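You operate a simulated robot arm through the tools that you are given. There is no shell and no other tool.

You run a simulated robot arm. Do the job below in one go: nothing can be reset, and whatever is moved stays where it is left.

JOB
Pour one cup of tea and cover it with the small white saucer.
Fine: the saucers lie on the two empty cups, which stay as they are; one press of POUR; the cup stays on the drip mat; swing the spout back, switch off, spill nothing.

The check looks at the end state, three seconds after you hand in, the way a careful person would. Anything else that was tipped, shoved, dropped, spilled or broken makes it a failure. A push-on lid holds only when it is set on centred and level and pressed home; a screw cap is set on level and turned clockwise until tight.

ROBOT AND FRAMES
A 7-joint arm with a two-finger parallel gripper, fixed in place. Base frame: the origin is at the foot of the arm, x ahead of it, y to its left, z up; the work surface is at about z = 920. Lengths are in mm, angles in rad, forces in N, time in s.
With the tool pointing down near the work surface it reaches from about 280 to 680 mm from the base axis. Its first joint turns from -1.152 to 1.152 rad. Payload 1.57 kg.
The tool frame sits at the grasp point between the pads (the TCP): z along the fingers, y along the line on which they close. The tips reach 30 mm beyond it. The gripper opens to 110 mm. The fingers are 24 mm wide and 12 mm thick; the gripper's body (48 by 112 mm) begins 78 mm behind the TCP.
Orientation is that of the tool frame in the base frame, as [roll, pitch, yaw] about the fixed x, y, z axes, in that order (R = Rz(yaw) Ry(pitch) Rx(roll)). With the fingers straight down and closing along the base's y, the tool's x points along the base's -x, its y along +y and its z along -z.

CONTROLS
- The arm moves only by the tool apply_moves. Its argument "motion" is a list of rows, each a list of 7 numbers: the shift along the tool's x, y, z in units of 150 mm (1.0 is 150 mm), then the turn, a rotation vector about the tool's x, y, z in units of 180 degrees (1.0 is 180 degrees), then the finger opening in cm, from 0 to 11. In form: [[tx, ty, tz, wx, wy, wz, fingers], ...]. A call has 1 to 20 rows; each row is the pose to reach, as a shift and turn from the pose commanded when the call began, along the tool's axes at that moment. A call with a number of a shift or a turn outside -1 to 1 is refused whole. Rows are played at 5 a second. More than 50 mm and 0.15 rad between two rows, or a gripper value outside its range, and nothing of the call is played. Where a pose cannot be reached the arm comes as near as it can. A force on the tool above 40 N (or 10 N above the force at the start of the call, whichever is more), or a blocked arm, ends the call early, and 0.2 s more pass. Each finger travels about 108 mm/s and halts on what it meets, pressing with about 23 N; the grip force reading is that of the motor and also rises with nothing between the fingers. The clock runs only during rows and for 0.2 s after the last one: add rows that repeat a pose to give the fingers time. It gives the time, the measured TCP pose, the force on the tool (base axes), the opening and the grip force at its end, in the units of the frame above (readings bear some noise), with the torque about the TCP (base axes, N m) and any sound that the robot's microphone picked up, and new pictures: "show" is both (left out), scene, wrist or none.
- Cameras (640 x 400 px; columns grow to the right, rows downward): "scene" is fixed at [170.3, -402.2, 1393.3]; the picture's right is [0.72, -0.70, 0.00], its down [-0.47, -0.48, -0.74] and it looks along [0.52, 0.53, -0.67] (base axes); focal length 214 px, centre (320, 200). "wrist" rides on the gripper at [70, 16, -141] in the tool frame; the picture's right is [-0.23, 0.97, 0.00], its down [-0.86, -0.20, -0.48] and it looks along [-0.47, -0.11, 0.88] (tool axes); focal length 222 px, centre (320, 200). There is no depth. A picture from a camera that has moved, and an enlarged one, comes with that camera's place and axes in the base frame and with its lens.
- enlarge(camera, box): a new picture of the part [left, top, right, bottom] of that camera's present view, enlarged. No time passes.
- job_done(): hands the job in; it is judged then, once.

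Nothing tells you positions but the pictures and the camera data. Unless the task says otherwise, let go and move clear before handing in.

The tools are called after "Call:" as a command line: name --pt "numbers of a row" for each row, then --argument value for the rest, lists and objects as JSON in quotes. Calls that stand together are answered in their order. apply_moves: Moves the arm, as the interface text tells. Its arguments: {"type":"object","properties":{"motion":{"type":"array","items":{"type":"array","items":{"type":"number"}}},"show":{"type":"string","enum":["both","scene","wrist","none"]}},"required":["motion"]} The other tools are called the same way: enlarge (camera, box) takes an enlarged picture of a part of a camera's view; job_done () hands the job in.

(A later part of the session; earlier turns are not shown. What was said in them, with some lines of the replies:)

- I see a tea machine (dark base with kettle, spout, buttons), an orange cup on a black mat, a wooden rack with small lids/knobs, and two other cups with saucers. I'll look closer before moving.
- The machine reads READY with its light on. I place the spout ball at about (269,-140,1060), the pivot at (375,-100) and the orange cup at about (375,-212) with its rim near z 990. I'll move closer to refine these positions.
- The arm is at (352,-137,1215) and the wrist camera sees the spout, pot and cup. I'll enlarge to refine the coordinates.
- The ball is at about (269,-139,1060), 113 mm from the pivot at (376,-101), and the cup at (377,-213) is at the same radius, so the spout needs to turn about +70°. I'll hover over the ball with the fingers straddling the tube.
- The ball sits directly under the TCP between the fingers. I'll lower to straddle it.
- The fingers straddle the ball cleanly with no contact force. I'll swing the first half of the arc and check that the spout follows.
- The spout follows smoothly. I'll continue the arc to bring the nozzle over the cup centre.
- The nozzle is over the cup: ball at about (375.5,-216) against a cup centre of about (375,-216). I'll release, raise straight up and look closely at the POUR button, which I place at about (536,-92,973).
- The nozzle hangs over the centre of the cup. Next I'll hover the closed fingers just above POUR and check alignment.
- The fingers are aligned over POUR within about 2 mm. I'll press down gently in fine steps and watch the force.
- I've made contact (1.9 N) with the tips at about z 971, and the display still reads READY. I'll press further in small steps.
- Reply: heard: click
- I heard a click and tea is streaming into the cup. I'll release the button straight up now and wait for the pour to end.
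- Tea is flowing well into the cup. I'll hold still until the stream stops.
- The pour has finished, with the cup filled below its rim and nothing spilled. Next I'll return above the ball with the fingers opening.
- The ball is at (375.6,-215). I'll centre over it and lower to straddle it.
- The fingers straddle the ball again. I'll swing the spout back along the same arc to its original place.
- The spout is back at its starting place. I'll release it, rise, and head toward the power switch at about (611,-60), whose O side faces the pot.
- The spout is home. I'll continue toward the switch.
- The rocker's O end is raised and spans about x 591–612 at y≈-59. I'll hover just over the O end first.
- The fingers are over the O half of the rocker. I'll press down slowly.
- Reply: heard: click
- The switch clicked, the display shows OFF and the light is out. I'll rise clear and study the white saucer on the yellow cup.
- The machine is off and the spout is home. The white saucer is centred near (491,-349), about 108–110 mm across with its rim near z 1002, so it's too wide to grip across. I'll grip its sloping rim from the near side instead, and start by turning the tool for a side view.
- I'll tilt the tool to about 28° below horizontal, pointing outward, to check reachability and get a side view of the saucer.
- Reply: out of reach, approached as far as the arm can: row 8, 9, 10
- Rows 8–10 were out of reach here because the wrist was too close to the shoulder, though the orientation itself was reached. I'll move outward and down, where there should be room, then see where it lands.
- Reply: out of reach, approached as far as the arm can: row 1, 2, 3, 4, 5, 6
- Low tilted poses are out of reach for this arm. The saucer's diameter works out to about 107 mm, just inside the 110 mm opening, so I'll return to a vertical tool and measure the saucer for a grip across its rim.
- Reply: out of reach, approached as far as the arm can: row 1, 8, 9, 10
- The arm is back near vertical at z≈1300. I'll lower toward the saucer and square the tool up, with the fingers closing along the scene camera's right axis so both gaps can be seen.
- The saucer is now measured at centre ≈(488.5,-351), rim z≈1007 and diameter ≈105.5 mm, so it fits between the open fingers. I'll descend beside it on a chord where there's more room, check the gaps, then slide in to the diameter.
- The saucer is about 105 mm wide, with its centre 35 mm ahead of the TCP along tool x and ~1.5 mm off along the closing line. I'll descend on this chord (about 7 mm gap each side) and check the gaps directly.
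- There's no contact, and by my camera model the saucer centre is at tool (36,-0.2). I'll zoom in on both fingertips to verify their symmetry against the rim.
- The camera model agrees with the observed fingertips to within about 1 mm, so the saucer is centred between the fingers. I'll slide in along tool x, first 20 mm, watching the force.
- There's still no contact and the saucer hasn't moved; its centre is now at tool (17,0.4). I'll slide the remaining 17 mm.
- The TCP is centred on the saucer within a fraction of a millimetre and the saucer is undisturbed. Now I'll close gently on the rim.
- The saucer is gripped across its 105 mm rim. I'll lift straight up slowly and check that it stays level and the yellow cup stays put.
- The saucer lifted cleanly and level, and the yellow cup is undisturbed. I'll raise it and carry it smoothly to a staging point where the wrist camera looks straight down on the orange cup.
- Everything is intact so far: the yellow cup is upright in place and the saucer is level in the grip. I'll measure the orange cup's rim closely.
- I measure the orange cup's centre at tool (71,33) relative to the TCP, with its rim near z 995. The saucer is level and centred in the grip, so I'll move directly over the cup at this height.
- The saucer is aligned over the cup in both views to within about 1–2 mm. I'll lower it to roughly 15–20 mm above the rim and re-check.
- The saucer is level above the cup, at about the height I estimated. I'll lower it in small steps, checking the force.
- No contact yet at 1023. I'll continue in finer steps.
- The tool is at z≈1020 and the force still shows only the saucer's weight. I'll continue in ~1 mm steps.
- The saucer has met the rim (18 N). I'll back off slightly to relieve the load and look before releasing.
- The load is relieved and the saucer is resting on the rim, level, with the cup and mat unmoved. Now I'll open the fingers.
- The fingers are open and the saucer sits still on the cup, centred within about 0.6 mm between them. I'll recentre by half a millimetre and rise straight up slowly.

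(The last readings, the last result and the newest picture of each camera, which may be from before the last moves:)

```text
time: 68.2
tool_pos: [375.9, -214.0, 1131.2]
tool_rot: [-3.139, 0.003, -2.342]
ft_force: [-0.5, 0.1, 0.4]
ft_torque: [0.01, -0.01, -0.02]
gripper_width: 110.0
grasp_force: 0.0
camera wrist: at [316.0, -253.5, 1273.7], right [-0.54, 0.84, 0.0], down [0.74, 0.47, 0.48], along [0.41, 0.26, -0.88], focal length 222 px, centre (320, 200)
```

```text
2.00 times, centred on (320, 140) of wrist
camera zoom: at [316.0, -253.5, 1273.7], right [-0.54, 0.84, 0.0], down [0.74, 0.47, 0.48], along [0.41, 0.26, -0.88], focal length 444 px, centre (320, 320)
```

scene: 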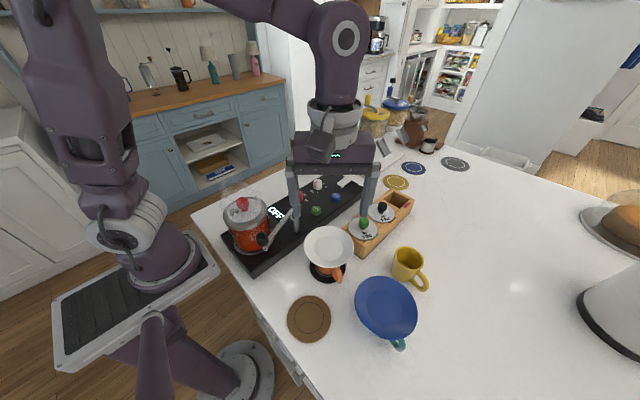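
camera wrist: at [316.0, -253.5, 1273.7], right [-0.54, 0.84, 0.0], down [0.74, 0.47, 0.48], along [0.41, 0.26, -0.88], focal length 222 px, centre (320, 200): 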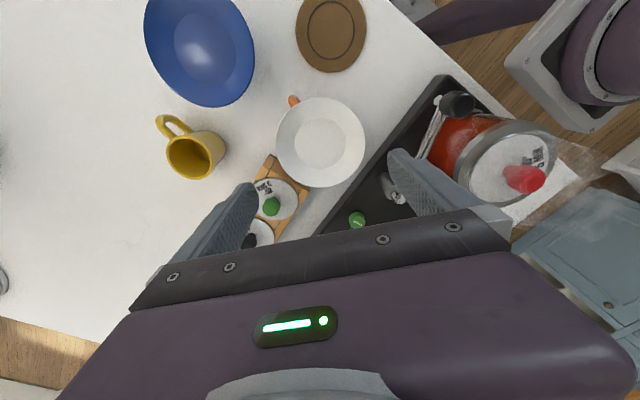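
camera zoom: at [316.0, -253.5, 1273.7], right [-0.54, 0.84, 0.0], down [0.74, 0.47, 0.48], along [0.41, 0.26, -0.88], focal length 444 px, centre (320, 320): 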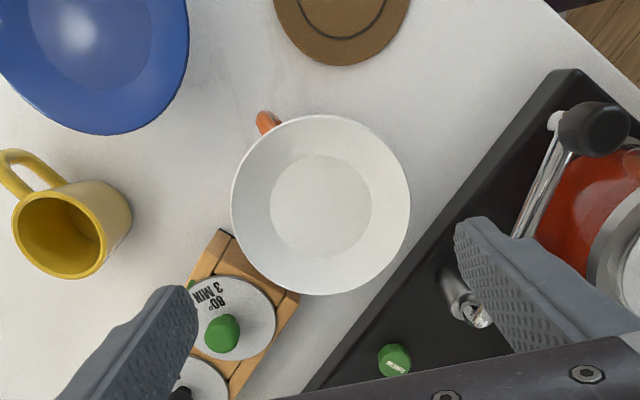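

The saucer sits level and centred on the orange cup. I'll move the arm well clear and make a final check of the whole scene.

Call:
apply_moves --pt "0 0 -0.15 0 0 0 11" --pt "0 0 -0.35 0 0 0 11" --pt "0 0 -0.55 0 0 0 11" --pt "-0.1 0.1 -0.75 0 0 0 10" --pt "-0.2 0.3 -0.85 0 0 0 9" --pt "-0.25 0.5 -0.85 0 0 0 8" --pt "-0.3 0.7 -0.85 0 0 0 8" --pt "-0.3 0.7 -0.85 0 0 0 8"

Call:
enlarge --camera "scene" --box '[200, 160, 450, 350]'

Call:
enlarge --camera "scene" --box '[290, 210, 380, 300]'

Call:
enlarge --camera "scene" --box '[300, 150, 390, 230]'

```text
time: 70.0
tool_pos: [331.1, -108.7, 1258.9]
tool_rot: [3.141, 0.002, -2.343]
ft_force: [0.0, -0.3, -0.4]
ft_torque: [0.03, 0.0, -0.01]
gripper_width: 79.8
grasp_force: 0.2
camera wrist: at [271.1, -147.1, 1401.3], right [-0.54, 0.84, 0.0], down [0.74, 0.47, 0.48], along [0.41, 0.26, -0.88], focal length 222 px, centre (320, 200)
```

scene: 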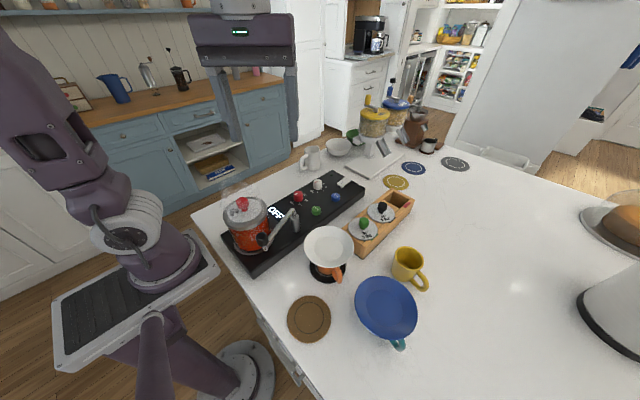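
wrist: 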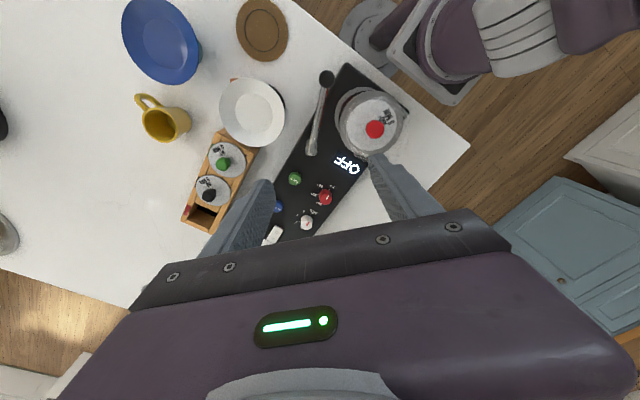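

```text
2.11 times, centred on (325, 255) of scene
camera zoom: at [170.2, -402.2, 1393.3], right [0.72, -0.7, 0.0], down [-0.47, -0.48, -0.74], along [0.52, 0.53, -0.67], focal length 452 px, centre (310, 84)
```

zoom: 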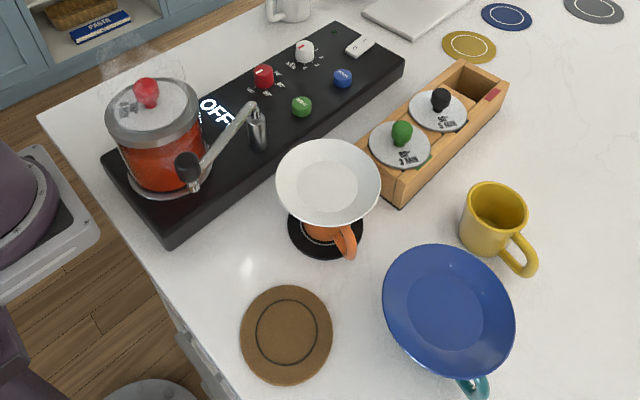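

```text
4.44 times, centred on (335, 255) of scene
camera zoom: at [170.2, -402.2, 1393.3], right [0.72, -0.7, 0.0], down [-0.47, -0.48, -0.74], along [0.52, 0.53, -0.67], focal length 953 px, centre (253, -44)
```

zoom: 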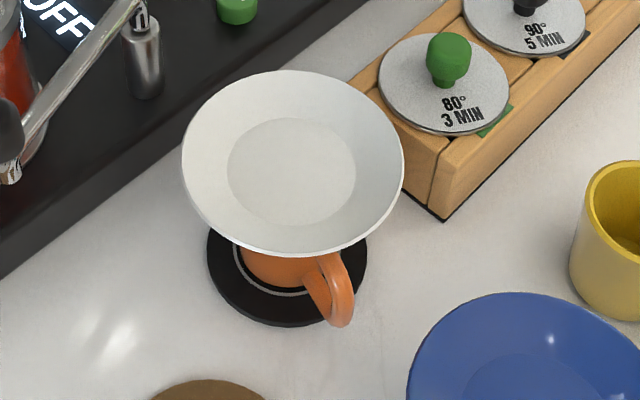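

```text
5.00 times, centred on (345, 190) of scene
camera zoom: at [170.2, -402.2, 1393.3], right [0.72, -0.7, 0.0], down [-0.47, -0.48, -0.74], along [0.52, 0.53, -0.67], focal length 1072 px, centre (195, 250)
```

zoom: 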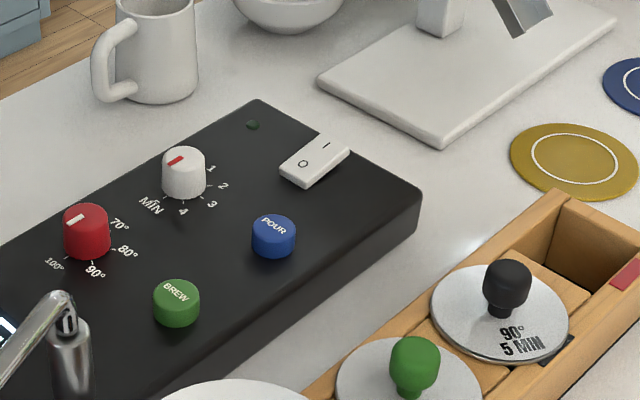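

The orange cup stands on its mat, filled and covered level by the white saucer. The spout is home, the display reads OFF with the light out, both empty cups are where they were, nothing has spilled, and the arm is clear. I'm handing the job in.

Call:
job_done

```text
The job is handed in.
```

I poured one cup of tea and covered it with the small white saucer. I've handed the job in, but the check's verdict hasn't come back.

- **Tea:** I swung the spout over the orange cup and pressed POUR once. The stream stopped with the tea below the rim, and the cup stayed on the drip mat.
- **Machine:** The spout is back where it started. The machine is off: the display reads OFF and the light is out.
- **Saucer:** It sits level on the orange cup, centred to within about 1 mm by the camera. It pressed on the rim with about 18 N for a moment as it landed, and I saw no spill or shift.
- **Everything else:** The yellow cup, the blue-saucer cup and the other items look undisturbed. The arm has let go and is clear.
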